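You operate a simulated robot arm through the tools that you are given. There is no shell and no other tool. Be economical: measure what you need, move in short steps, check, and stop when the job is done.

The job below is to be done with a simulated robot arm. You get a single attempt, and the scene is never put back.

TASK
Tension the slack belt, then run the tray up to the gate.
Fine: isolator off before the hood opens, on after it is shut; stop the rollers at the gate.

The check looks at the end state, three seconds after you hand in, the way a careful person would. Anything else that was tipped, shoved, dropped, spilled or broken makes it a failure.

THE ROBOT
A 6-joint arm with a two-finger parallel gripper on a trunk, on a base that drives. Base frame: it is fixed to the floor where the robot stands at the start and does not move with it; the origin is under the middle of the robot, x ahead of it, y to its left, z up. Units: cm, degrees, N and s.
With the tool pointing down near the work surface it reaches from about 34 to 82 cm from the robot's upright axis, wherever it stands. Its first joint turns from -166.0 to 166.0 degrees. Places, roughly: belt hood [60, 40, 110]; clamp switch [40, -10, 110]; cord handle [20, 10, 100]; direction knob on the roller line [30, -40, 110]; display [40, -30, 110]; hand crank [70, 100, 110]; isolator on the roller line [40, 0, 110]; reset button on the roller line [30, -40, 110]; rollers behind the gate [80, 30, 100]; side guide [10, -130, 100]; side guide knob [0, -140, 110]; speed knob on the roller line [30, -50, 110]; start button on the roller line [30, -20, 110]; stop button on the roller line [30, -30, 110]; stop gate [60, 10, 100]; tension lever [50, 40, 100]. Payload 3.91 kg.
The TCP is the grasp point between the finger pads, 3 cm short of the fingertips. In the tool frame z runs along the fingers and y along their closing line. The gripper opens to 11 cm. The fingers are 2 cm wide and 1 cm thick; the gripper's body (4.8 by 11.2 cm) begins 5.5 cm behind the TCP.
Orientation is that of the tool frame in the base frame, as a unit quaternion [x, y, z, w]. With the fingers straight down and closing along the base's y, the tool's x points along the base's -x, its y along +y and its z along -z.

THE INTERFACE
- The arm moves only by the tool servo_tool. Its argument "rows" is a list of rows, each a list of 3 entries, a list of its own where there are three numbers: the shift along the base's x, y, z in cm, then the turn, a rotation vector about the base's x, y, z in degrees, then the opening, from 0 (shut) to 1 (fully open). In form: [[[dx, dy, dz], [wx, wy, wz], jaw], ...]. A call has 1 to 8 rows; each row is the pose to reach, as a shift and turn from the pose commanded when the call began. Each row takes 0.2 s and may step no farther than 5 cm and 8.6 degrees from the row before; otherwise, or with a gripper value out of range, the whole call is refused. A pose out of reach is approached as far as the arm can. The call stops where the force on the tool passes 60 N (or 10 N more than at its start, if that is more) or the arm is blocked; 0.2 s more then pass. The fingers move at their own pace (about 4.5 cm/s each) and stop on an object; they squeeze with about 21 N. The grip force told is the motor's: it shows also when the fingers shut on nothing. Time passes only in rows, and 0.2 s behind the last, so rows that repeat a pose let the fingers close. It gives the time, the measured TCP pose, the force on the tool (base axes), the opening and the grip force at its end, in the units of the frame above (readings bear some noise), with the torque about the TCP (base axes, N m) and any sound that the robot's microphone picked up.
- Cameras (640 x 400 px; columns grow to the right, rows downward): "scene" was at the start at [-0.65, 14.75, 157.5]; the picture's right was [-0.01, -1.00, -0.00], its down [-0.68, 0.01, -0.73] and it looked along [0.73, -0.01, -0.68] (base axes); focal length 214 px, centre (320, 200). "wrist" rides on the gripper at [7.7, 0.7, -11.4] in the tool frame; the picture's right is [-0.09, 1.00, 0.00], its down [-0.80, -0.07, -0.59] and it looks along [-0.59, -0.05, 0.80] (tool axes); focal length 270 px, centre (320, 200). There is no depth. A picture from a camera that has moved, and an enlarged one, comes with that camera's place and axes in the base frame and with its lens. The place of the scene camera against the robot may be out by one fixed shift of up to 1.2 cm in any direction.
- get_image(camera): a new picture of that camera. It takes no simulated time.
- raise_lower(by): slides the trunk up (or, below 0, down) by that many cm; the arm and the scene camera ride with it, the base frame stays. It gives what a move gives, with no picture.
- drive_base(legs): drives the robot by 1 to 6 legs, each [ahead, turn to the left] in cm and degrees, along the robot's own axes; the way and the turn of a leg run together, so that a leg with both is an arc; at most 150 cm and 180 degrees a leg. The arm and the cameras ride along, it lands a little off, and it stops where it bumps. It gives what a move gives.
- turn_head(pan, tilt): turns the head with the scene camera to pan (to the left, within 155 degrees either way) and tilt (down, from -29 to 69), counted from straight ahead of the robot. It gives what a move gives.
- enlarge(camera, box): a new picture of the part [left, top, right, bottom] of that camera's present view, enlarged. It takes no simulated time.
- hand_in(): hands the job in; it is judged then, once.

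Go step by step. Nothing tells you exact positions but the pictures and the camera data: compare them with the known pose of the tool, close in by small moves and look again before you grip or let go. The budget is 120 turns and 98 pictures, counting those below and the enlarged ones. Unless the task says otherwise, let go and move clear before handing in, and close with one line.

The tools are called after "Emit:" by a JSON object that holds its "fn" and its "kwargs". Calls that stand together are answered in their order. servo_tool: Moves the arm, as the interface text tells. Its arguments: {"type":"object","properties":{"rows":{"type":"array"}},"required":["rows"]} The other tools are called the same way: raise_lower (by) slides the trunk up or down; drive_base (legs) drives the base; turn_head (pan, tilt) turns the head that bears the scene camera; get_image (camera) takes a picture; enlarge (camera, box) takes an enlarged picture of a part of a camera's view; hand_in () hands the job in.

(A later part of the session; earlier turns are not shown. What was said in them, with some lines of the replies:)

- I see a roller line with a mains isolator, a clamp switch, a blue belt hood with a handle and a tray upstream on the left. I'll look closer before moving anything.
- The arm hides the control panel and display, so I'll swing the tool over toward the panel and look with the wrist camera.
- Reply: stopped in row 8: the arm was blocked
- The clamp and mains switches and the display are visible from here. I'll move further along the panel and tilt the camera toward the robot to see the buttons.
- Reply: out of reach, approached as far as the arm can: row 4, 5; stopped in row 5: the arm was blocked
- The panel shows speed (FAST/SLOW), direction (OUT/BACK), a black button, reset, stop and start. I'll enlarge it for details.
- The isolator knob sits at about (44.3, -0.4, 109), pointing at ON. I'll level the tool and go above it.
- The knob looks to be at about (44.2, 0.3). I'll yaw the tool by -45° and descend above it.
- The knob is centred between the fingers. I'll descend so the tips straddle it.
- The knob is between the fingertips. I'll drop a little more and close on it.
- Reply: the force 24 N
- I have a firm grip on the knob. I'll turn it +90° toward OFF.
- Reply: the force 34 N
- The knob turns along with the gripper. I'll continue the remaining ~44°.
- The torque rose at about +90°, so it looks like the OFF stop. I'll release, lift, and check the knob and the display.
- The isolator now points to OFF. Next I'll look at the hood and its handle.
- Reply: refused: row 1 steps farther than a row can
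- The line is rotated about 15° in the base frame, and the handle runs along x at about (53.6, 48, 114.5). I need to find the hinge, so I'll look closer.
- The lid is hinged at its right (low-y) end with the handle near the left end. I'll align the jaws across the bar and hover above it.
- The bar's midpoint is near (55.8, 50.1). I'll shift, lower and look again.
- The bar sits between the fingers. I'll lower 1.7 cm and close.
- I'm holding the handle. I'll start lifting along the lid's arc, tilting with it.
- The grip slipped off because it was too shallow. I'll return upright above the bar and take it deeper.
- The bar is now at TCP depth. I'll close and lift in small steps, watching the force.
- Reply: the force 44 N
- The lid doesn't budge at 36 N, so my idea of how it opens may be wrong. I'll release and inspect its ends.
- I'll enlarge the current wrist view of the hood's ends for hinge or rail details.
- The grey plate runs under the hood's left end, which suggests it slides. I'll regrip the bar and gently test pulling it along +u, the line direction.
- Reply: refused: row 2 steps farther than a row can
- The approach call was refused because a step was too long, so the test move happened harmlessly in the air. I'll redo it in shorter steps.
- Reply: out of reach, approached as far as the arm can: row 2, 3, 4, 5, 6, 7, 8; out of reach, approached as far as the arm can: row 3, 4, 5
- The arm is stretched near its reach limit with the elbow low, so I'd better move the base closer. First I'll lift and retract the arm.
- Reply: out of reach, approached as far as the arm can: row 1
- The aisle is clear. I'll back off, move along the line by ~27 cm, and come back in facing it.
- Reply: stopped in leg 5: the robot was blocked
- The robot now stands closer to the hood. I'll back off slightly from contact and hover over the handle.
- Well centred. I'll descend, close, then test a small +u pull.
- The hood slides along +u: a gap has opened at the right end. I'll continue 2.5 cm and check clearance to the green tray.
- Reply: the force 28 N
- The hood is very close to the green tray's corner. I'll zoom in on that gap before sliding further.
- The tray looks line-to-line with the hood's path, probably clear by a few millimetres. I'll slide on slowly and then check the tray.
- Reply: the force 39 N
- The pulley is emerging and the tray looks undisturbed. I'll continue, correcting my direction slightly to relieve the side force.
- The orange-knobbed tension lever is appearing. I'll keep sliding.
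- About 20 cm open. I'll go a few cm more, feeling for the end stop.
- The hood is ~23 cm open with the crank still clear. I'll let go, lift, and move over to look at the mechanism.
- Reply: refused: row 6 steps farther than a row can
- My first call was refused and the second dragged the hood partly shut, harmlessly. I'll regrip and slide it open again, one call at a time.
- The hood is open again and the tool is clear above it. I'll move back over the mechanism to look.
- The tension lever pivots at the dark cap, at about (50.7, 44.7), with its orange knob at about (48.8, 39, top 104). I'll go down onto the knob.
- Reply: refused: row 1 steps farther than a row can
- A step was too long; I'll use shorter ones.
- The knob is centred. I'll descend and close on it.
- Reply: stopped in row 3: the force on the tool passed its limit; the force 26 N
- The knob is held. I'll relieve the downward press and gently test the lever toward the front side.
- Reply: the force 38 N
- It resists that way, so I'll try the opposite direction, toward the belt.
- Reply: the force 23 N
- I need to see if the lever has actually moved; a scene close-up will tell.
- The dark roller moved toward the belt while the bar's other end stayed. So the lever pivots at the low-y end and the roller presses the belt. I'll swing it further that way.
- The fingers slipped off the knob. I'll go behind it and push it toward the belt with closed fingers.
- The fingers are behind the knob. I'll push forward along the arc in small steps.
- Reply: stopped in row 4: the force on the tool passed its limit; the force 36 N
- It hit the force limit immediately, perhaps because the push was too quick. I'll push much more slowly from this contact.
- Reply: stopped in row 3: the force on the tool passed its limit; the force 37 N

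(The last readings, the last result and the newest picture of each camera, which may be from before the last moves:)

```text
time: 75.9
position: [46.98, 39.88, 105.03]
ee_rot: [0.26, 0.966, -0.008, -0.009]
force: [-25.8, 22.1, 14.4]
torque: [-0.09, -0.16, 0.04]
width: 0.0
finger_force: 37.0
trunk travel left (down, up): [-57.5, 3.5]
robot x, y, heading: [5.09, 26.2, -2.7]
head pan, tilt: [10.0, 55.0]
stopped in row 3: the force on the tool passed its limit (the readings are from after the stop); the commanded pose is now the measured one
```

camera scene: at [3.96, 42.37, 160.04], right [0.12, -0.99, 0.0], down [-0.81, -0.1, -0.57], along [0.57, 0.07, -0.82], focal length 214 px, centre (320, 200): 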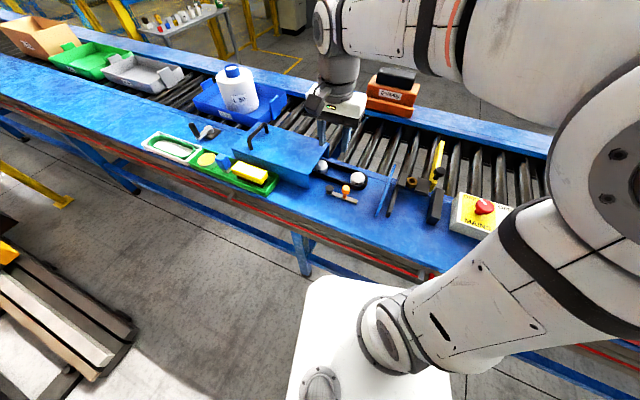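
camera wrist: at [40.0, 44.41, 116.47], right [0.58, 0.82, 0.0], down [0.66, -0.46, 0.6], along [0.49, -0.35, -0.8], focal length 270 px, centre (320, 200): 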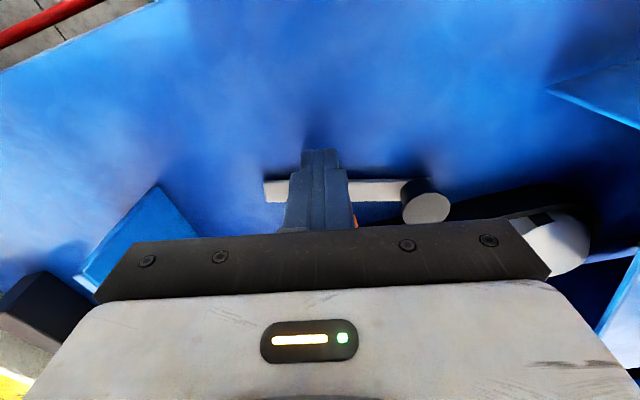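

The lever is now rigidly stopped, so it may already be at its tensioned end position. I'll retreat and look at it.

Emit:
{"fn": "servo_tool", "kwargs": {"rows": [[[-1, 0.4, 0], [0, 0, 0], 0], [[-1.5, 0.5, 4], [0, 0, 0], 0], [[-2, 0.5, 8.5], [0, 0, 4], 0], [[-2.5, 0.5, 13], [0, 0, 8], 0], [[-3, 0.5, 16], [0, 0, 14], 0]]}}

Emit:
{"fn": "get_image", "kwargs": {"camera": "wrist"}}

Emit:
{"fn": "enlarge", "kwargs": {"camera": "scene", "box": [300, 140, 400, 210]}}

```text
time: 77.1
position: [44.8, 40.09, 120.87]
ee_rot: [0.14, 0.99, -0.008, -0.01]
force: [0.3, 0.2, 0.1]
torque: [0.01, -0.04, -0.03]
width: 0.0
finger_force: 37.4
trunk travel left (down, up): [-57.5, 3.5]
robot x, y, heading: [5.04, 26.18, -2.9]
head pan, tilt: [10.0, 55.0]
```

```text
27 pictures are left
camera wrist: at [37.87, 43.23, 132.53], right [0.36, 0.93, -0.02], down [0.76, -0.28, 0.58], along [0.54, -0.23, -0.81], focal length 270 px, centre (320, 200)
```

wrist: 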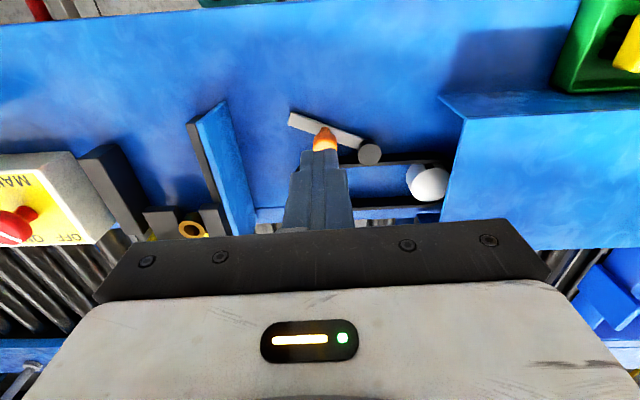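

```text
5.71 times, centred on (350, 175) of scene
camera zoom: at [3.98, 42.45, 160.03], right [0.13, -0.99, 0.0], down [-0.81, -0.1, -0.57], along [0.57, 0.07, -0.82], focal length 1226 px, centre (149, 343)
```

zoom: 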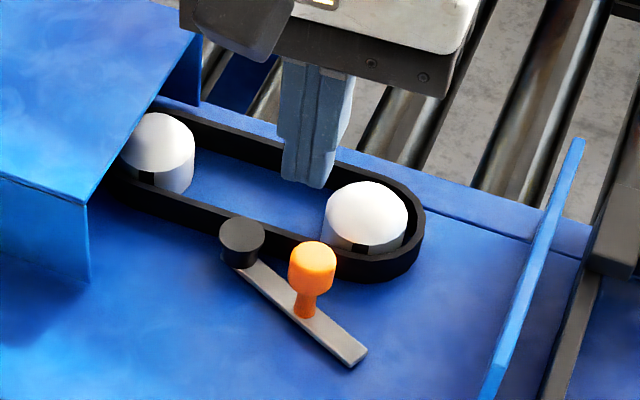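

The roller now presses the belt and the lever is against its stop, so the belt is tensioned. Next I'll close the hood: back above the handle first.

Emit:
{"fn": "servo_tool", "kwargs": {"rows": [[[2.2, 4.0, 0.8], [0, 0, 0], 0.1], [[4.4, 8.0, 1.6], [0, 0, 0], 0.2], [[6.6, 12.0, 2.4], [0, 0, 0], 0.3], [[8.8, 16.0, 3.2], [0, 0, 0], 0.4], [[11, 20, 3.2], [0, 0, 0], 0.4], [[13.2, 24, 3.2], [0, 0, 0], 0.4], [[15.4, 28, 3.2], [0, 0, 0], 0.4], [[17.5, 32.2, 3], [0, 0, 0], 0.4]]}}

Emit:
{"fn": "servo_tool", "kwargs": {"rows": [[[0, 0, -2.5], [0, 0, 0], 0.5], [[0, 0, -4.5], [0, 0, 0], 0.5]]}}

Emit:
{"fn": "get_image", "kwargs": {"camera": "wrist"}}

```text
time: 78.9
position: [62.01, 72.48, 124.02]
ee_rot: [0.141, 0.99, -0.009, -0.01]
force: [0.6, 0.1, -0.1]
torque: [-0.05, 0.0, -0.01]
width: 4.39
finger_force: 0.1
trunk travel left (down, up): [-57.5, 3.5]
robot x, y, heading: [5.23, 25.94, -2.9]
head pan, tilt: [10.0, 55.0]
```

```text
time: 79.5
position: [62.02, 72.23, 119.4]
ee_rot: [0.142, 0.99, -0.008, -0.01]
force: [-0.3, -0.5, 0.3]
torque: [-0.01, 0.03, -0.02]
width: 5.51
finger_force: 0.1
trunk travel left (down, up): [-57.5, 3.5]
robot x, y, heading: [4.92, 26.39, -2.7]
head pan, tilt: [10.0, 55.0]
```

```text
25 pictures are left
camera wrist: at [55.17, 75.37, 131.04], right [0.36, 0.93, -0.02], down [0.76, -0.28, 0.58], along [0.54, -0.23, -0.81], focal length 270 px, centre (320, 200)
```

wrist: 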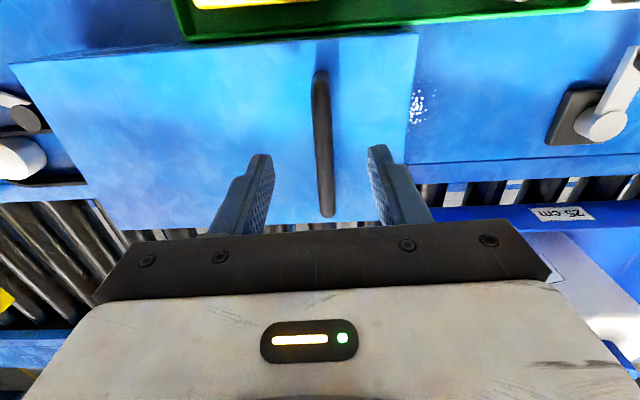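

The bar is between the fingers. I'll lower, grip it, and slide the hood back toward shut.

Emit:
{"fn": "servo_tool", "kwargs": {"rows": [[[0, 0, -3], [0, 0, 0], 0.5], [[0, 0, -6], [0, 0, 0], 0.4], [[0, 0, -6], [0, 0, 0], 0], [[0, 0, -6], [0, 0, 0], 0], [[0, 0, -6], [0, 0, 0], 0], [[0, 0, -6], [0, 0, 0], 0]]}}

Emit:
{"fn": "servo_tool", "kwargs": {"rows": [[[-0.43, -1.44, 0], [0, 0, 0], 0], [[-0.86, -2.9, 0], [0, 0, 0], 0], [[-1.29, -4.3, 0], [0, 0, 0], 0], [[-1.7, -5.75, 0], [0, 0, 0], 0], [[-2.15, -7.2, 0], [0, 0, 0], 0], [[-2.58, -8.6, 0], [0, 0, 0], 0], [[-3.0, -10.1, 0], [0, 0, 0], 0], [[-3.4, -11.5, 0], [0, 0, 0], 0]]}}

```text
time: 80.9
position: [62.24, 72.05, 113.52]
ee_rot: [0.142, 0.99, -0.009, -0.009]
force: [-0.2, 2.2, -1.5]
torque: [-0.12, -0.4, -0.92]
width: 1.41
finger_force: 44.9
trunk travel left (down, up): [-57.5, 3.5]
robot x, y, heading: [5.06, 26.51, -2.6]
head pan, tilt: [10.0, 55.0]
```

```text
time: 82.7
position: [58.6, 60.72, 113.51]
ee_rot: [0.141, 0.99, -0.007, -0.009]
force: [0.5, -3.0, 16.5]
torque: [-0.24, -0.99, -0.91]
width: 1.4
finger_force: 45.9
trunk travel left (down, up): [-57.5, 3.5]
robot x, y, heading: [4.89, 26.21, -2.9]
head pan, tilt: [10.0, 55.0]
```

Emit:
{"fn": "servo_tool", "kwargs": {"rows": [[[-0.42, -1.5, 0], [0, 0, 0], 0], [[-0.85, -3, 0], [0, 0, 0], 0], [[-1.26, -4.5, 0], [0, 0, 0], 0], [[-1.7, -6, 0], [0, 0, 0], 0], [[-2.1, -7.5, 0], [0, 0, 0], 0], [[-2.5, -9, 0], [0, 0, 0], 0], [[-2.8, -10, 0], [0, 0, 0], 0], [[-2.95, -10.5, 0], [0, 0, 0], 0]]}}

Emit:
{"fn": "servo_tool", "kwargs": {"rows": [[[-0.05, -0.2, 0], [0, 0, 0], 0], [[-0.1, -0.4, 0], [0, 0, 0], 0], [[-0.16, -0.6, 0], [0, 0, 0], 0], [[-0.22, -0.8, 0], [0, 0, 0], 0]]}}

Emit:
{"fn": "enlarge", "kwargs": {"camera": "scene", "box": [200, 110, 440, 230]}}

```text
time: 84.5
position: [55.28, 50.4, 113.49]
ee_rot: [0.14, 0.99, -0.009, -0.011]
force: [-25.4, 9.9, -1.7]
torque: [0.43, 1.06, -0.93]
width: 1.42
finger_force: 45.3
trunk travel left (down, up): [-57.5, 3.5]
robot x, y, heading: [5.04, 26.21, -3.0]
head pan, tilt: [10.0, 55.0]
```

```text
time: 85.5
position: [55.31, 50.24, 113.43]
ee_rot: [0.141, 0.99, -0.007, -0.007]
force: [-19.7, 43.1, -2.3]
torque: [0.12, -0.1, -0.86]
width: 1.42
finger_force: 44.7
trunk travel left (down, up): [-57.5, 3.5]
robot x, y, heading: [4.65, 25.97, -2.9]
head pan, tilt: [10.0, 55.0]
```

```text
2.67 times, centred on (320, 170) of scene
camera zoom: at [3.69, 43.21, 159.95], right [0.13, -0.99, 0.01], down [-0.81, -0.11, -0.57], along [0.57, 0.07, -0.82], focal length 572 px, centre (320, 280)
```

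zoom: 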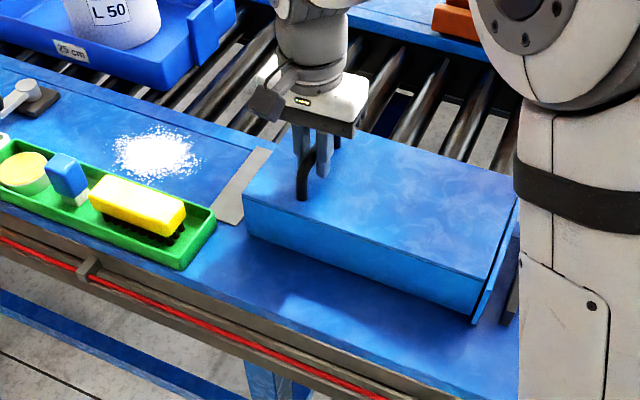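

The hood is firmly shut against its stop and the tray is undisturbed. I'll release and lift.

Emit:
{"fn": "servo_tool", "kwargs": {"rows": [[[0.1, 0.3, 0], [0, 0, 0], 0.4], [[0.16, 0.6, 0], [0, 0, 0], 0.4], [[0.16, 0.6, 0], [0, 0, 0], 0.4], [[0.16, 0.6, 4], [0, 0, 0], 0.4], [[0.16, 0.6, 8], [0, 0, 0], 0.4], [[-1.5, -2.5, 11], [0, 0, 0], 0.4], [[-3.5, -6, 13.5], [0, 0, 0], 0.4]]}}

Emit:
{"fn": "enlarge", "kwargs": {"camera": "scene", "box": [200, 110, 440, 230]}}

```text
time: 87.1
position: [51.91, 43.66, 126.86]
ee_rot: [0.141, 0.99, -0.007, -0.009]
force: [0.4, 0.0, -0.4]
torque: [-0.02, 0.01, 0.03]
width: 4.38
finger_force: 0.1
trunk travel left (down, up): [-57.5, 3.5]
robot x, y, heading: [5.02, 26.24, -2.7]
head pan, tilt: [10.0, 55.0]
```

```text
2.67 times, centred on (320, 170) of scene
camera zoom: at [3.93, 42.37, 160.04], right [0.13, -0.99, 0.0], down [-0.81, -0.1, -0.57], along [0.57, 0.07, -0.82], focal length 572 px, centre (320, 280)
```

zoom: 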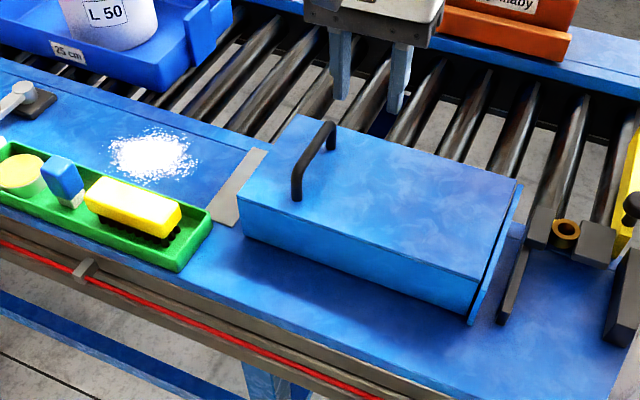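

The hood is shut. I'll drive back to the starting spot to reach the control panel comfortably.

Emit:
{"fn": "drive_base", "kwargs": {"legs": [[-18, 0], [0, 77.2], [-27, 0], [0, -74.5], [19, 0]]}}

```text
time: 97.8
position: [44.07, 22.83, 126.63]
ee_rot: [0.099, 0.995, -0.009, -0.01]
force: [0.0, 0.6, -0.1]
torque: [-0.04, 0.04, -0.01]
width: 4.38
finger_force: 0.0
trunk travel left (down, up): [-57.5, 3.5]
robot x, y, heading: [-1.59, 1.95, 1.3]
head pan, tilt: [10.0, 55.0]
```

Now to the isolator. I'll move above it and yaw to +45°.

Emit:
{"fn": "servo_tool", "kwargs": {"rows": [[[0, -4, 0], [0, 0, 8], 0.7], [[0, -8, 0], [0, 0, 16], 0.7], [[0, -12, 0], [0, 0, 24], 0.7], [[0.1, -16, -1], [0, 0, 32], 0.7], [[0.1, -19.5, -3], [0, 0, 40], 0.7], [[0.1, -22.3, -6], [0, 0, 48], 0.7], [[0.1, -22.5, -9], [0, 0, 56], 0.7], [[0.1, -22.5, -12], [0, 0, 56], 0.7]]}}

Emit:
{"fn": "get_image", "kwargs": {"camera": "wrist"}}

```text
time: 99.6
position: [43.92, 0.25, 114.62]
ee_rot: [-0.382, 0.924, -0.012, -0.005]
force: [0.4, 0.1, 0.6]
torque: [-0.01, -0.03, 0.0]
width: 7.69
finger_force: 0.0
trunk travel left (down, up): [-57.5, 3.5]
robot x, y, heading: [-1.69, 2.06, 1.7]
head pan, tilt: [10.0, 55.0]
```

```text
22 pictures are left
camera wrist: at [38.04, -4.29, 126.1], right [-0.64, 0.77, -0.02], down [0.62, 0.53, 0.58], along [0.46, 0.36, -0.81], focal length 270 px, centre (320, 200)
```

wrist: 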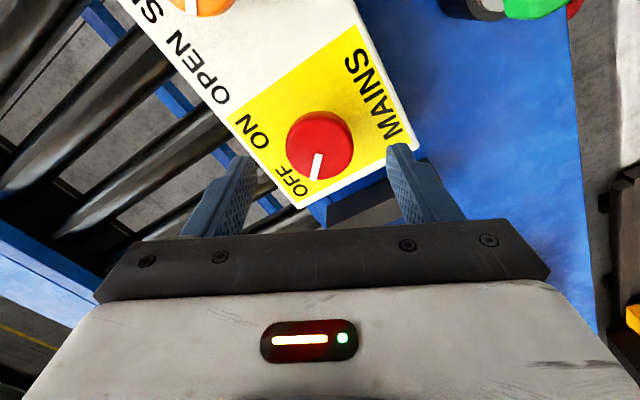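

The knob is at about (44.2, 0.4). I'll go down and grip it.

Emit:
{"fn": "servo_tool", "kwargs": {"rows": [[[0.2, 0.15, -2.5], [0, 0, 0], 0.7], [[0.2, 0.15, -4.7], [0, 0, 0], 0.7], [[0.2, 0.15, -4.7], [0, 0, 0], 0.3], [[0.2, 0.15, -4.7], [0, 0, 0], 0], [[0.2, 0.15, -4.7], [0, 0, 0], 0], [[0.2, 0.15, -4.7], [0, 0, 0], 0]]}}

```text
time: 101.0
position: [44.17, 0.38, 110.09]
ee_rot: [-0.381, 0.924, -0.011, -0.002]
force: [10.5, -13.0, 0.8]
torque: [-0.55, -0.78, -0.04]
width: 4.53
finger_force: 45.3
trunk travel left (down, up): [-57.5, 3.5]
robot x, y, heading: [-1.8, 2.09, 1.6]
head pan, tilt: [10.0, 55.0]
```

Emit:
{"fn": "servo_tool", "kwargs": {"rows": [[[0.05, -0.1, 0], [0, 0, -8], 0], [[0.05, -0.1, 0], [0, 0, -16], 0], [[0.05, -0.1, 0], [0, 0, -24], 0], [[0.05, -0.1, 0], [0, 0, -32], 0], [[0.05, -0.1, 0], [0, 0, -40], 0], [[0.05, -0.1, 0], [0, 0, -48], 0]]}}

Emit:
{"fn": "servo_tool", "kwargs": {"rows": [[[0, 0, 0], [0, 0, -8], 0], [[0, 0, 0], [0, 0, -16], 0], [[0, 0, 0], [0, 0, -24], 0], [[0, 0, 0], [0, 0, -32], 0], [[0, 0, 0], [0, 0, -40], 0], [[0, 0, 0], [0, 0, -45], 0]]}}

Emit:
{"fn": "get_image", "kwargs": {"camera": "wrist"}}

```text
time: 102.4
position: [44.1, 0.33, 109.96]
ee_rot: [0.03, 0.999, -0.008, -0.01]
force: [9.1, -1.0, -9.0]
torque: [0.15, -0.58, 0.02]
width: 4.53
finger_force: 44.7
trunk travel left (down, up): [-57.5, 3.5]
robot x, y, heading: [-1.39, 1.98, 1.4]
head pan, tilt: [10.0, 55.0]
```

```text
time: 103.8
position: [44.12, 0.22, 109.99]
ee_rot: [0.409, 0.912, -0.006, -0.013]
force: [3.1, 2.1, -11.7]
torque: [-0.39, -0.01, 0.68]
width: 4.56
finger_force: 45.1
trunk travel left (down, up): [-57.5, 3.5]
robot x, y, heading: [-1.65, 1.89, 1.5]
head pan, tilt: [10.0, 55.0]
```

```text
21 pictures are left
camera wrist: at [39.94, 6.59, 121.59], right [0.8, 0.6, -0.02], down [0.5, -0.64, 0.58], along [0.33, -0.48, -0.81], focal length 270 px, centre (320, 200)
```

wrist: 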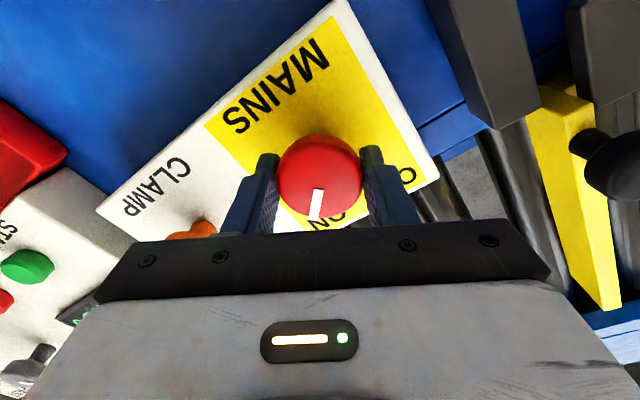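

The isolator is back at ON. I'll release, lift, and head to the reset button.

Emit:
{"fn": "servo_tool", "kwargs": {"rows": [[[0, 0, 0], [0, 0, 0], 0.6], [[0, 0, 0], [0, 0, 0], 0.6], [[0, 0, 4], [0, 0, 0], 0.6], [[0, 0, 8], [0, 0, 8], 0.4], [[-1, -1, 11], [0, 0, 16], 0.2], [[-2, -4, 12], [0, 0, 24], 0], [[-4, -8, 12], [0, 0, 32], 0], [[-6, -12, 12], [0, 0, 40], 0]]}}

Emit:
{"fn": "servo_tool", "kwargs": {"rows": [[[-1.5, -4, 0], [0, 0, 0], 0], [[-3, -8, 0], [0, 0, 0], 0], [[-5, -12, 0], [0, 0, 0], 0], [[-7, -16, 0], [0, 0, 0], 0], [[-9, -20, 0], [0, 0, 0], 0], [[-11, -24, 0], [0, 0, 0], 0], [[-12, -26.5, 0], [0, 0, 0], 0]]}}

Emit:
{"fn": "get_image", "kwargs": {"camera": "wrist"}}

```text
time: 105.6
position: [37.76, -11.67, 122.21]
ee_rot: [0.071, 0.997, -0.008, -0.009]
force: [0.0, -0.3, 0.2]
torque: [0.02, 0.0, 0.01]
width: 0.01
finger_force: 20.4
trunk travel left (down, up): [-57.5, 3.5]
robot x, y, heading: [-1.32, 1.72, 1.7]
head pan, tilt: [10.0, 55.0]
```

```text
time: 107.2
position: [25.94, -38.14, 121.86]
ee_rot: [0.072, 0.997, -0.008, -0.008]
force: [0.4, -0.9, 0.5]
torque: [0.02, 0.0, 0.02]
width: 0.0
finger_force: 21.2
trunk travel left (down, up): [-57.5, 3.5]
robot x, y, heading: [-2.12, 2.02, 1.7]
head pan, tilt: [10.0, 55.0]
```

```text
20 pictures are left
camera wrist: at [18.71, -36.07, 133.47], right [0.23, 0.97, -0.02], down [0.79, -0.17, 0.58], along [0.56, -0.15, -0.81], focal length 270 px, centre (320, 200)
```

wrist: 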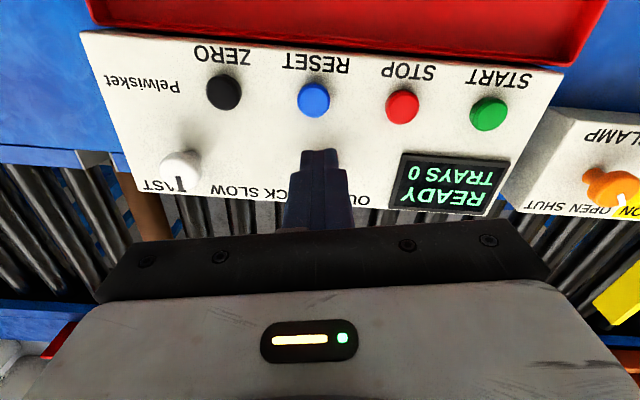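

The display now says READY, so no reset is needed. I'll aim the head at the tray and gate, and bring the fingertip above START.

Emit:
{"fn": "turn_head", "kwargs": {"pan": 33, "tilt": 42}}

Emit:
{"fn": "servo_tool", "kwargs": {"rows": [[[1.2, 4, 0], [0, 0, 0], 0], [[2.4, 8, -1], [0, 0, 0], 0], [[3.6, 12, -3], [0, 0, 0], 0], [[4.7, 15.2, -6], [0, 0, 0], 0], [[4.7, 15.2, -8], [0, 0, 0], 0]]}}

Emit:
{"fn": "get_image", "kwargs": {"camera": "wrist"}}

Emit:
{"fn": "get_image", "kwargs": {"camera": "scene"}}

```text
time: 108.0
position: [25.95, -38.03, 121.91]
ee_rot: [0.071, 0.997, -0.008, -0.008]
force: [0.6, 0.5, 0.3]
torque: [0.01, 0.0, 0.0]
width: 0.0
finger_force: 21.8
trunk travel left (down, up): [-57.5, 3.5]
robot x, y, heading: [-1.88, 2.14, 1.5]
head pan, tilt: [33.0, 42.0]
```

```text
time: 109.2
position: [30.81, -22.71, 113.78]
ee_rot: [0.071, 0.997, -0.008, -0.008]
force: [-0.7, -0.6, -1.4]
torque: [-0.03, 0.02, 0.0]
width: 0.0
finger_force: 21.1
trunk travel left (down, up): [-57.5, 3.5]
robot x, y, heading: [-1.81, 2.35, 1.9]
head pan, tilt: [33.0, 42.0]
```

```text
19 pictures are left
camera wrist: at [23.67, -20.68, 125.37], right [0.23, 0.97, -0.02], down [0.79, -0.18, 0.58], along [0.56, -0.15, -0.81], focal length 270 px, centre (320, 200)
```

wrist: 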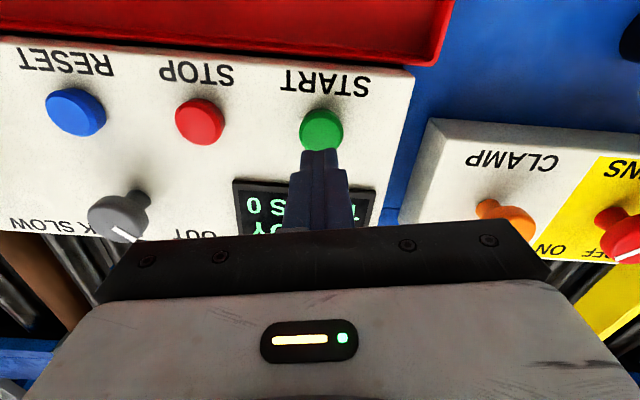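

```text
18 pictures are left
camera scene: at [-4.03, 21.38, 161.82], right [0.57, -0.82, 0.0], down [-0.55, -0.38, -0.74], along [0.61, 0.42, -0.67], focal length 214 px, centre (320, 200)
```

scene: 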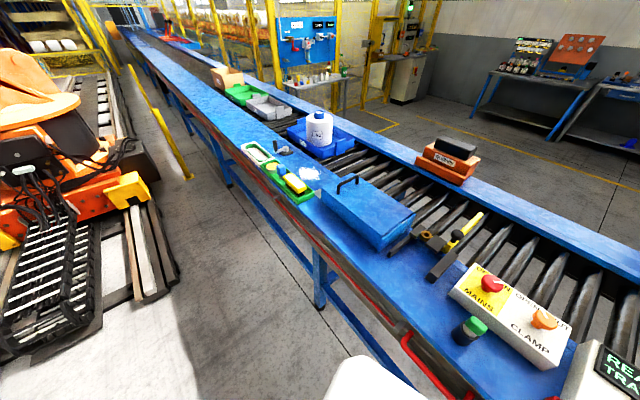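

Emit:
{"fn": "enlarge", "kwargs": {"camera": "scene", "box": [380, 170, 540, 290]}}

```text
3.33 times, centred on (460, 230) of scene
camera zoom: at [-4.03, 21.38, 161.82], right [0.57, -0.82, 0.0], down [-0.55, -0.38, -0.74], along [0.61, 0.42, -0.67], focal length 715 px, centre (-147, 100)
```

zoom: 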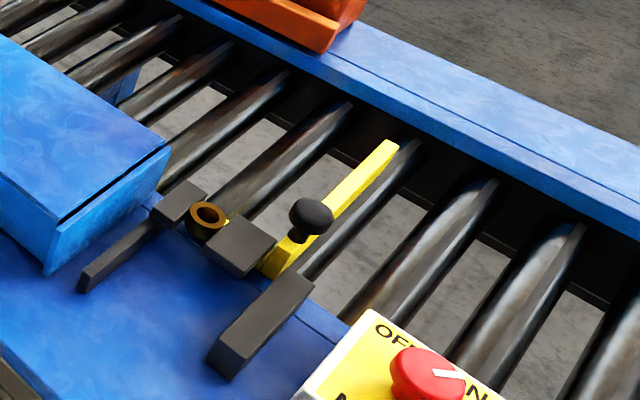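

The gate lies across the rollers. I'll press START, then hover over STOP.

Emit:
{"fn": "servo_tool", "kwargs": {"rows": [[[-0.4, 0, -1.5], [0, 0, 0], 0], [[-0.4, 0, -2.4], [0, 0, 0], 0], [[-0.4, 0, -3.0], [0, 0, 0], 0], [[-0.4, 0, -3.5], [0, 0, 0], 0], [[-0.4, 0, -2], [0, 0, 0], 0], [[-0.4, 0, 0], [0, 0, 0], 0]]}}

Emit:
{"fn": "enlarge", "kwargs": {"camera": "scene", "box": [220, 80, 640, 400]}}

```text
time: 110.6
position: [30.51, -22.71, 113.89]
ee_rot: [0.071, 0.997, -0.008, -0.01]
force: [-0.5, -0.7, -0.4]
torque: [0.02, -0.01, 0.04]
width: 0.0
finger_force: 20.8
trunk travel left (down, up): [-57.5, 3.5]
robot x, y, heading: [-1.51, 2.4, 2.0]
head pan, tilt: [33.0, 42.0]
```

```text
1.25 times, centred on (430, 240) of scene
camera zoom: at [-4.08, 21.45, 161.8], right [0.57, -0.82, 0.0], down [-0.55, -0.38, -0.74], along [0.61, 0.42, -0.67], focal length 268 px, centre (182, 150)
```

zoom: 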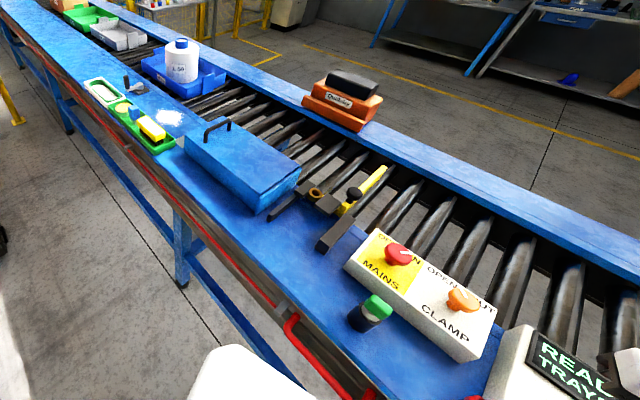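

It still reads READY, so the press wasn't deep enough. I'll press deeper.

Emit:
{"fn": "servo_tool", "kwargs": {"rows": [[[0, 0, -2.5], [0, 0, 0], 0], [[0, 0, -3.5], [0, 0, 0], 0], [[0, 0, -4.2], [0, 0, 0], 0], [[0, 0, -4.8], [0, 0, 0], 0]]}}

```text
time: 111.6
position: [30.47, -22.87, 109.42]
ee_rot: [0.071, 0.997, -0.011, -0.005]
force: [3.2, 5.7, 45.9]
torque: [0.24, -0.26, 0.01]
width: 0.0
finger_force: 20.9
trunk travel left (down, up): [-57.5, 3.5]
robot x, y, heading: [-1.88, 1.73, 1.5]
head pan, tilt: [33.0, 42.0]
heard: click
```

A click with 46 N of contact: START is pressed. I'll lift straight up, move over to STOP and check the tray.

Emit:
{"fn": "servo_tool", "kwargs": {"rows": [[[0, 0, 2.5], [0, 0, 0], 0], [[-1.2, -4, 3], [0, 0, 0], 0], [[-2.3, -8, 2], [0, 0, 0], 0]]}}

Emit:
{"fn": "enlarge", "kwargs": {"camera": "scene", "box": [220, 80, 640, 400]}}

```text
time: 112.4
position: [28.19, -31.38, 111.51]
ee_rot: [0.071, 0.997, -0.008, -0.009]
force: [0.1, -0.6, 0.1]
torque: [0.01, -0.01, 0.01]
width: 0.01
finger_force: 21.0
trunk travel left (down, up): [-57.5, 3.5]
robot x, y, heading: [-1.78, 2.16, 1.6]
head pan, tilt: [33.0, 42.0]
```

```text
1.25 times, centred on (430, 240) of scene
camera zoom: at [-4.06, 21.33, 161.81], right [0.57, -0.82, 0.0], down [-0.55, -0.38, -0.74], along [0.61, 0.42, -0.67], focal length 268 px, centre (182, 150)
```

zoom: 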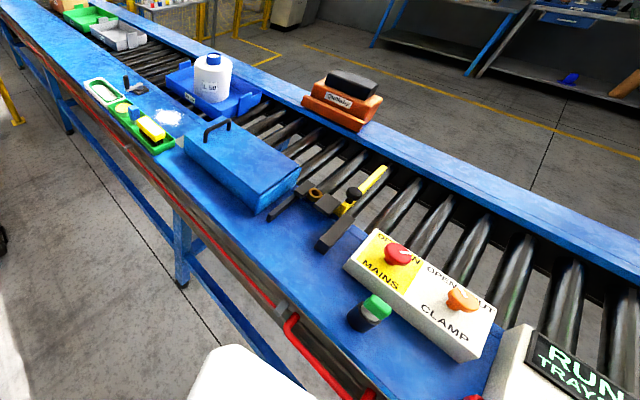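

The tray moves toward the gate at roughly 18 cm/s, with perhaps 2.5 s to go. I'll hold over STOP for a bit and look again.

Emit:
{"fn": "servo_tool", "kwargs": {"rows": [[[-0.1, 0.4, 0], [0, 0, 0], 0], [[-0.1, 0.4, 0], [0, 0, 0], 0], [[-0.1, 0.4, 0], [0, 0, 0], 0], [[-0.1, 0.4, 0], [0, 0, 0], 0], [[-0.1, 0.4, 0], [0, 0, 0], 0]]}}

Emit:
{"fn": "enlarge", "kwargs": {"camera": "scene", "box": [220, 80, 640, 400]}}

Emit:
{"fn": "get_image", "kwargs": {"camera": "wrist"}}

```text
time: 113.6
position: [28.04, -30.78, 111.5]
ee_rot: [0.072, 0.997, -0.009, -0.008]
force: [-0.8, -0.2, 0.2]
torque: [-0.02, -0.02, -0.01]
width: 0.0
finger_force: 20.9
trunk travel left (down, up): [-57.5, 3.5]
robot x, y, heading: [-2.02, 2.12, 1.8]
head pan, tilt: [33.0, 42.0]
```

```text
1.25 times, centred on (430, 240) of scene
camera zoom: at [-4.06, 21.42, 161.81], right [0.57, -0.82, 0.0], down [-0.55, -0.38, -0.74], along [0.61, 0.42, -0.67], focal length 268 px, centre (182, 150)
```

zoom: 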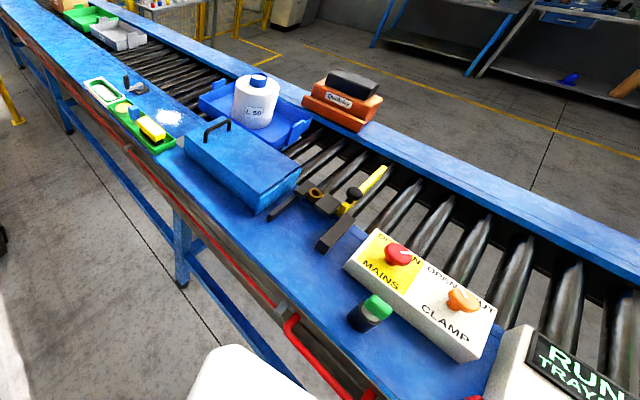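

```text
13 pictures are left
camera wrist: at [20.95, -28.72, 123.05], right [0.23, 0.97, -0.02], down [0.79, -0.17, 0.58], along [0.56, -0.15, -0.81], focal length 270 px, centre (320, 200)
```

wrist: 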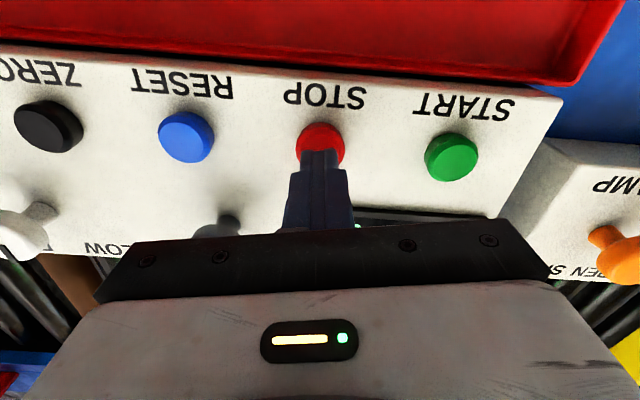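

About 25 cm remain, ~1.5 s. I'll wait a moment more, lowering slightly over STOP.

Emit:
{"fn": "servo_tool", "kwargs": {"rows": [[[-0.3, 0, -0.3], [0, 0, 0], 0], [[-0.3, 0, -0.6], [0, 0, 0], 0], [[-0.3, 0, -0.8], [0, 0, 0], 0], [[-0.3, 0, -0.8], [0, 0, 0], 0], [[-0.3, 0, -0.8], [0, 0, 0], 0]]}}

Emit:
{"fn": "enlarge", "kwargs": {"camera": "scene", "box": [300, 100, 540, 260]}}

```text
time: 114.8
position: [27.79, -30.76, 110.44]
ee_rot: [0.071, 0.997, -0.009, -0.009]
force: [-0.2, -0.9, 1.9]
torque: [-0.02, -0.03, -0.01]
width: 0.02
finger_force: 21.3
trunk travel left (down, up): [-57.5, 3.5]
robot x, y, heading: [-1.65, 1.96, 2.0]
head pan, tilt: [33.0, 42.0]
```

```text
2.50 times, centred on (420, 180) of scene
camera zoom: at [-4.06, 21.42, 161.81], right [0.57, -0.82, 0.0], down [-0.55, -0.38, -0.74], along [0.61, 0.42, -0.67], focal length 536 px, centre (70, 250)
```

zoom: 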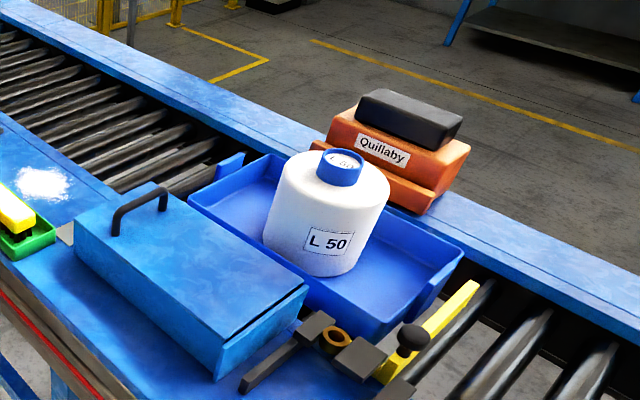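

The tray is a few centimetres from the gate. I'll press STOP now, over about half a second.

Emit:
{"fn": "servo_tool", "kwargs": {"rows": [[[0, 0, -0.3], [0, 0, 0], 0], [[0, 0, -0.6], [0, 0, 0], 0], [[0, 0, -1.2], [0, 0, 0], 0], [[0, 0, -1.8], [0, 0, 0], 0]]}}

Emit:
{"fn": "enlarge", "kwargs": {"camera": "scene", "box": [300, 100, 640, 400]}}

```text
time: 116.0
position: [27.6, -30.66, 109.84]
ee_rot: [0.072, 0.997, -0.019, 0.001]
force: [-0.6, 6.2, 34.2]
torque: [0.56, 0.14, 0.01]
width: 0.02
finger_force: 21.5
trunk travel left (down, up): [-57.5, 3.5]
robot x, y, heading: [-1.43, 2.03, 1.6]
head pan, tilt: [33.0, 42.0]
heard: click
stopped in row 4: the force on the tool passed its limit (the readings are from after the stop); the commanded pose is now the measured one
```

```text
1.33 times, centred on (470, 250) of scene
camera zoom: at [-4.66, 22.18, 161.79], right [0.57, -0.82, 0.01], down [-0.55, -0.38, -0.74], along [0.61, 0.42, -0.67], focal length 286 px, centre (120, 133)
```

zoom: 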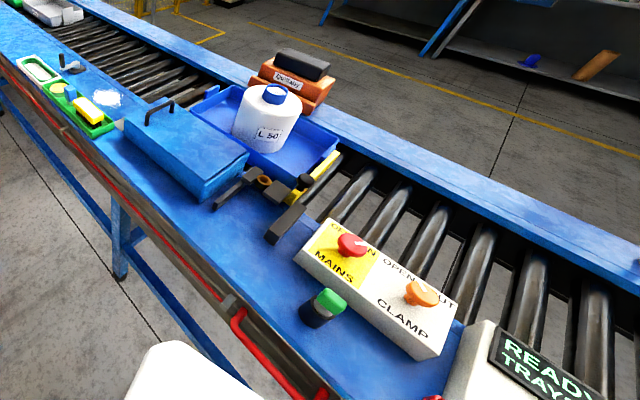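

STOP clicked, the display reads READY, and the tray appears to be at the gate. I'll lift off and check closely.

Emit:
{"fn": "servo_tool", "kwargs": {"rows": [[[0, 0, 3], [0, 0, 0], 0], [[0, 0, 7], [0, 0, 0], 0], [[0, 0, 11], [0, 0, 0], 0.2]]}}

Emit:
{"fn": "enlarge", "kwargs": {"camera": "scene", "box": [370, 140, 530, 260]}}

Emit:
{"fn": "enlarge", "kwargs": {"camera": "scene", "box": [200, 60, 480, 260]}}

Emit:
{"fn": "get_image", "kwargs": {"camera": "wrist"}}

```text
time: 116.8
position: [27.62, -30.99, 120.11]
ee_rot: [0.071, 0.997, -0.012, -0.004]
force: [-0.6, 0.0, 0.2]
torque: [-0.02, -0.01, 0.01]
width: 2.19
finger_force: 0.1
trunk travel left (down, up): [-57.5, 3.5]
robot x, y, heading: [-1.41, 2.07, 1.6]
head pan, tilt: [33.0, 42.0]
```

```text
3.33 times, centred on (450, 200) of scene
camera zoom: at [-4.13, 21.49, 161.78], right [0.57, -0.82, 0.0], down [-0.55, -0.38, -0.74], along [0.61, 0.42, -0.67], focal length 715 px, centre (-113, 200)
```

zoom: 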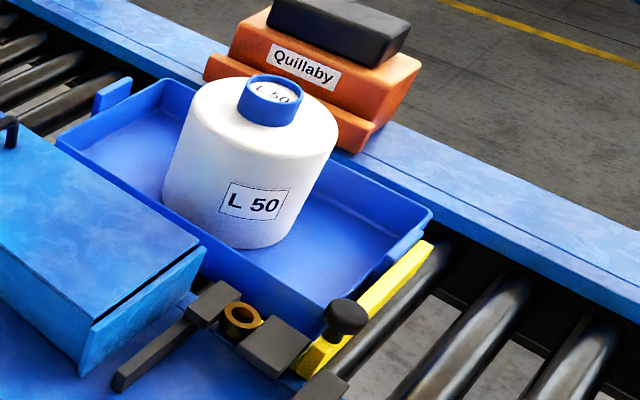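

```text
2.00 times, centred on (340, 160) of scene
camera zoom: at [-4.13, 21.49, 161.78], right [0.57, -0.82, 0.0], down [-0.55, -0.38, -0.74], along [0.61, 0.42, -0.67], focal length 429 px, centre (280, 280)
```

zoom: 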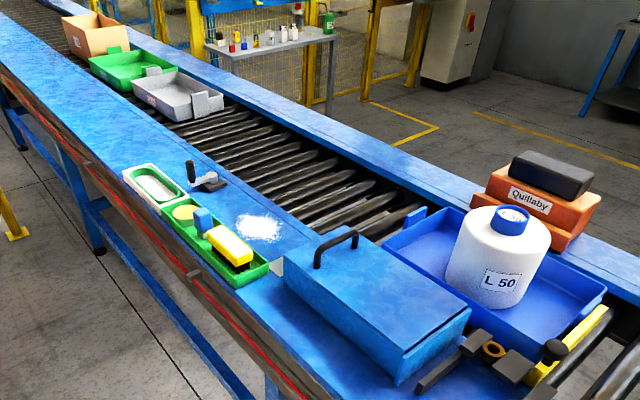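

```text
8 pictures are left
camera wrist: at [20.41, -28.89, 131.68], right [0.23, 0.97, -0.03], down [0.79, -0.17, 0.59], along [0.57, -0.15, -0.81], focal length 270 px, centre (320, 200)
```

wrist: 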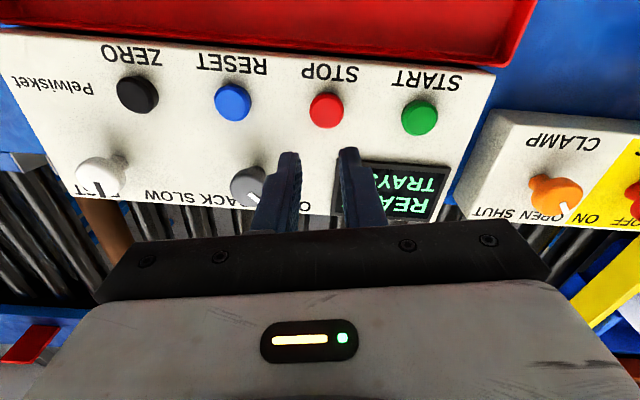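

The tray sits against the gate with the bottle upright, and the rollers are stopped on READY. The hood is shut, the isolator is ON, and the arm is clear, so I'm handing in.

Emit:
{"fn": "hand_in", "kwargs": {}}

```text
The job is handed in.
```

The belt is tensioned, with the hood shut and the isolator back on, and the tray is stopped at the gate.
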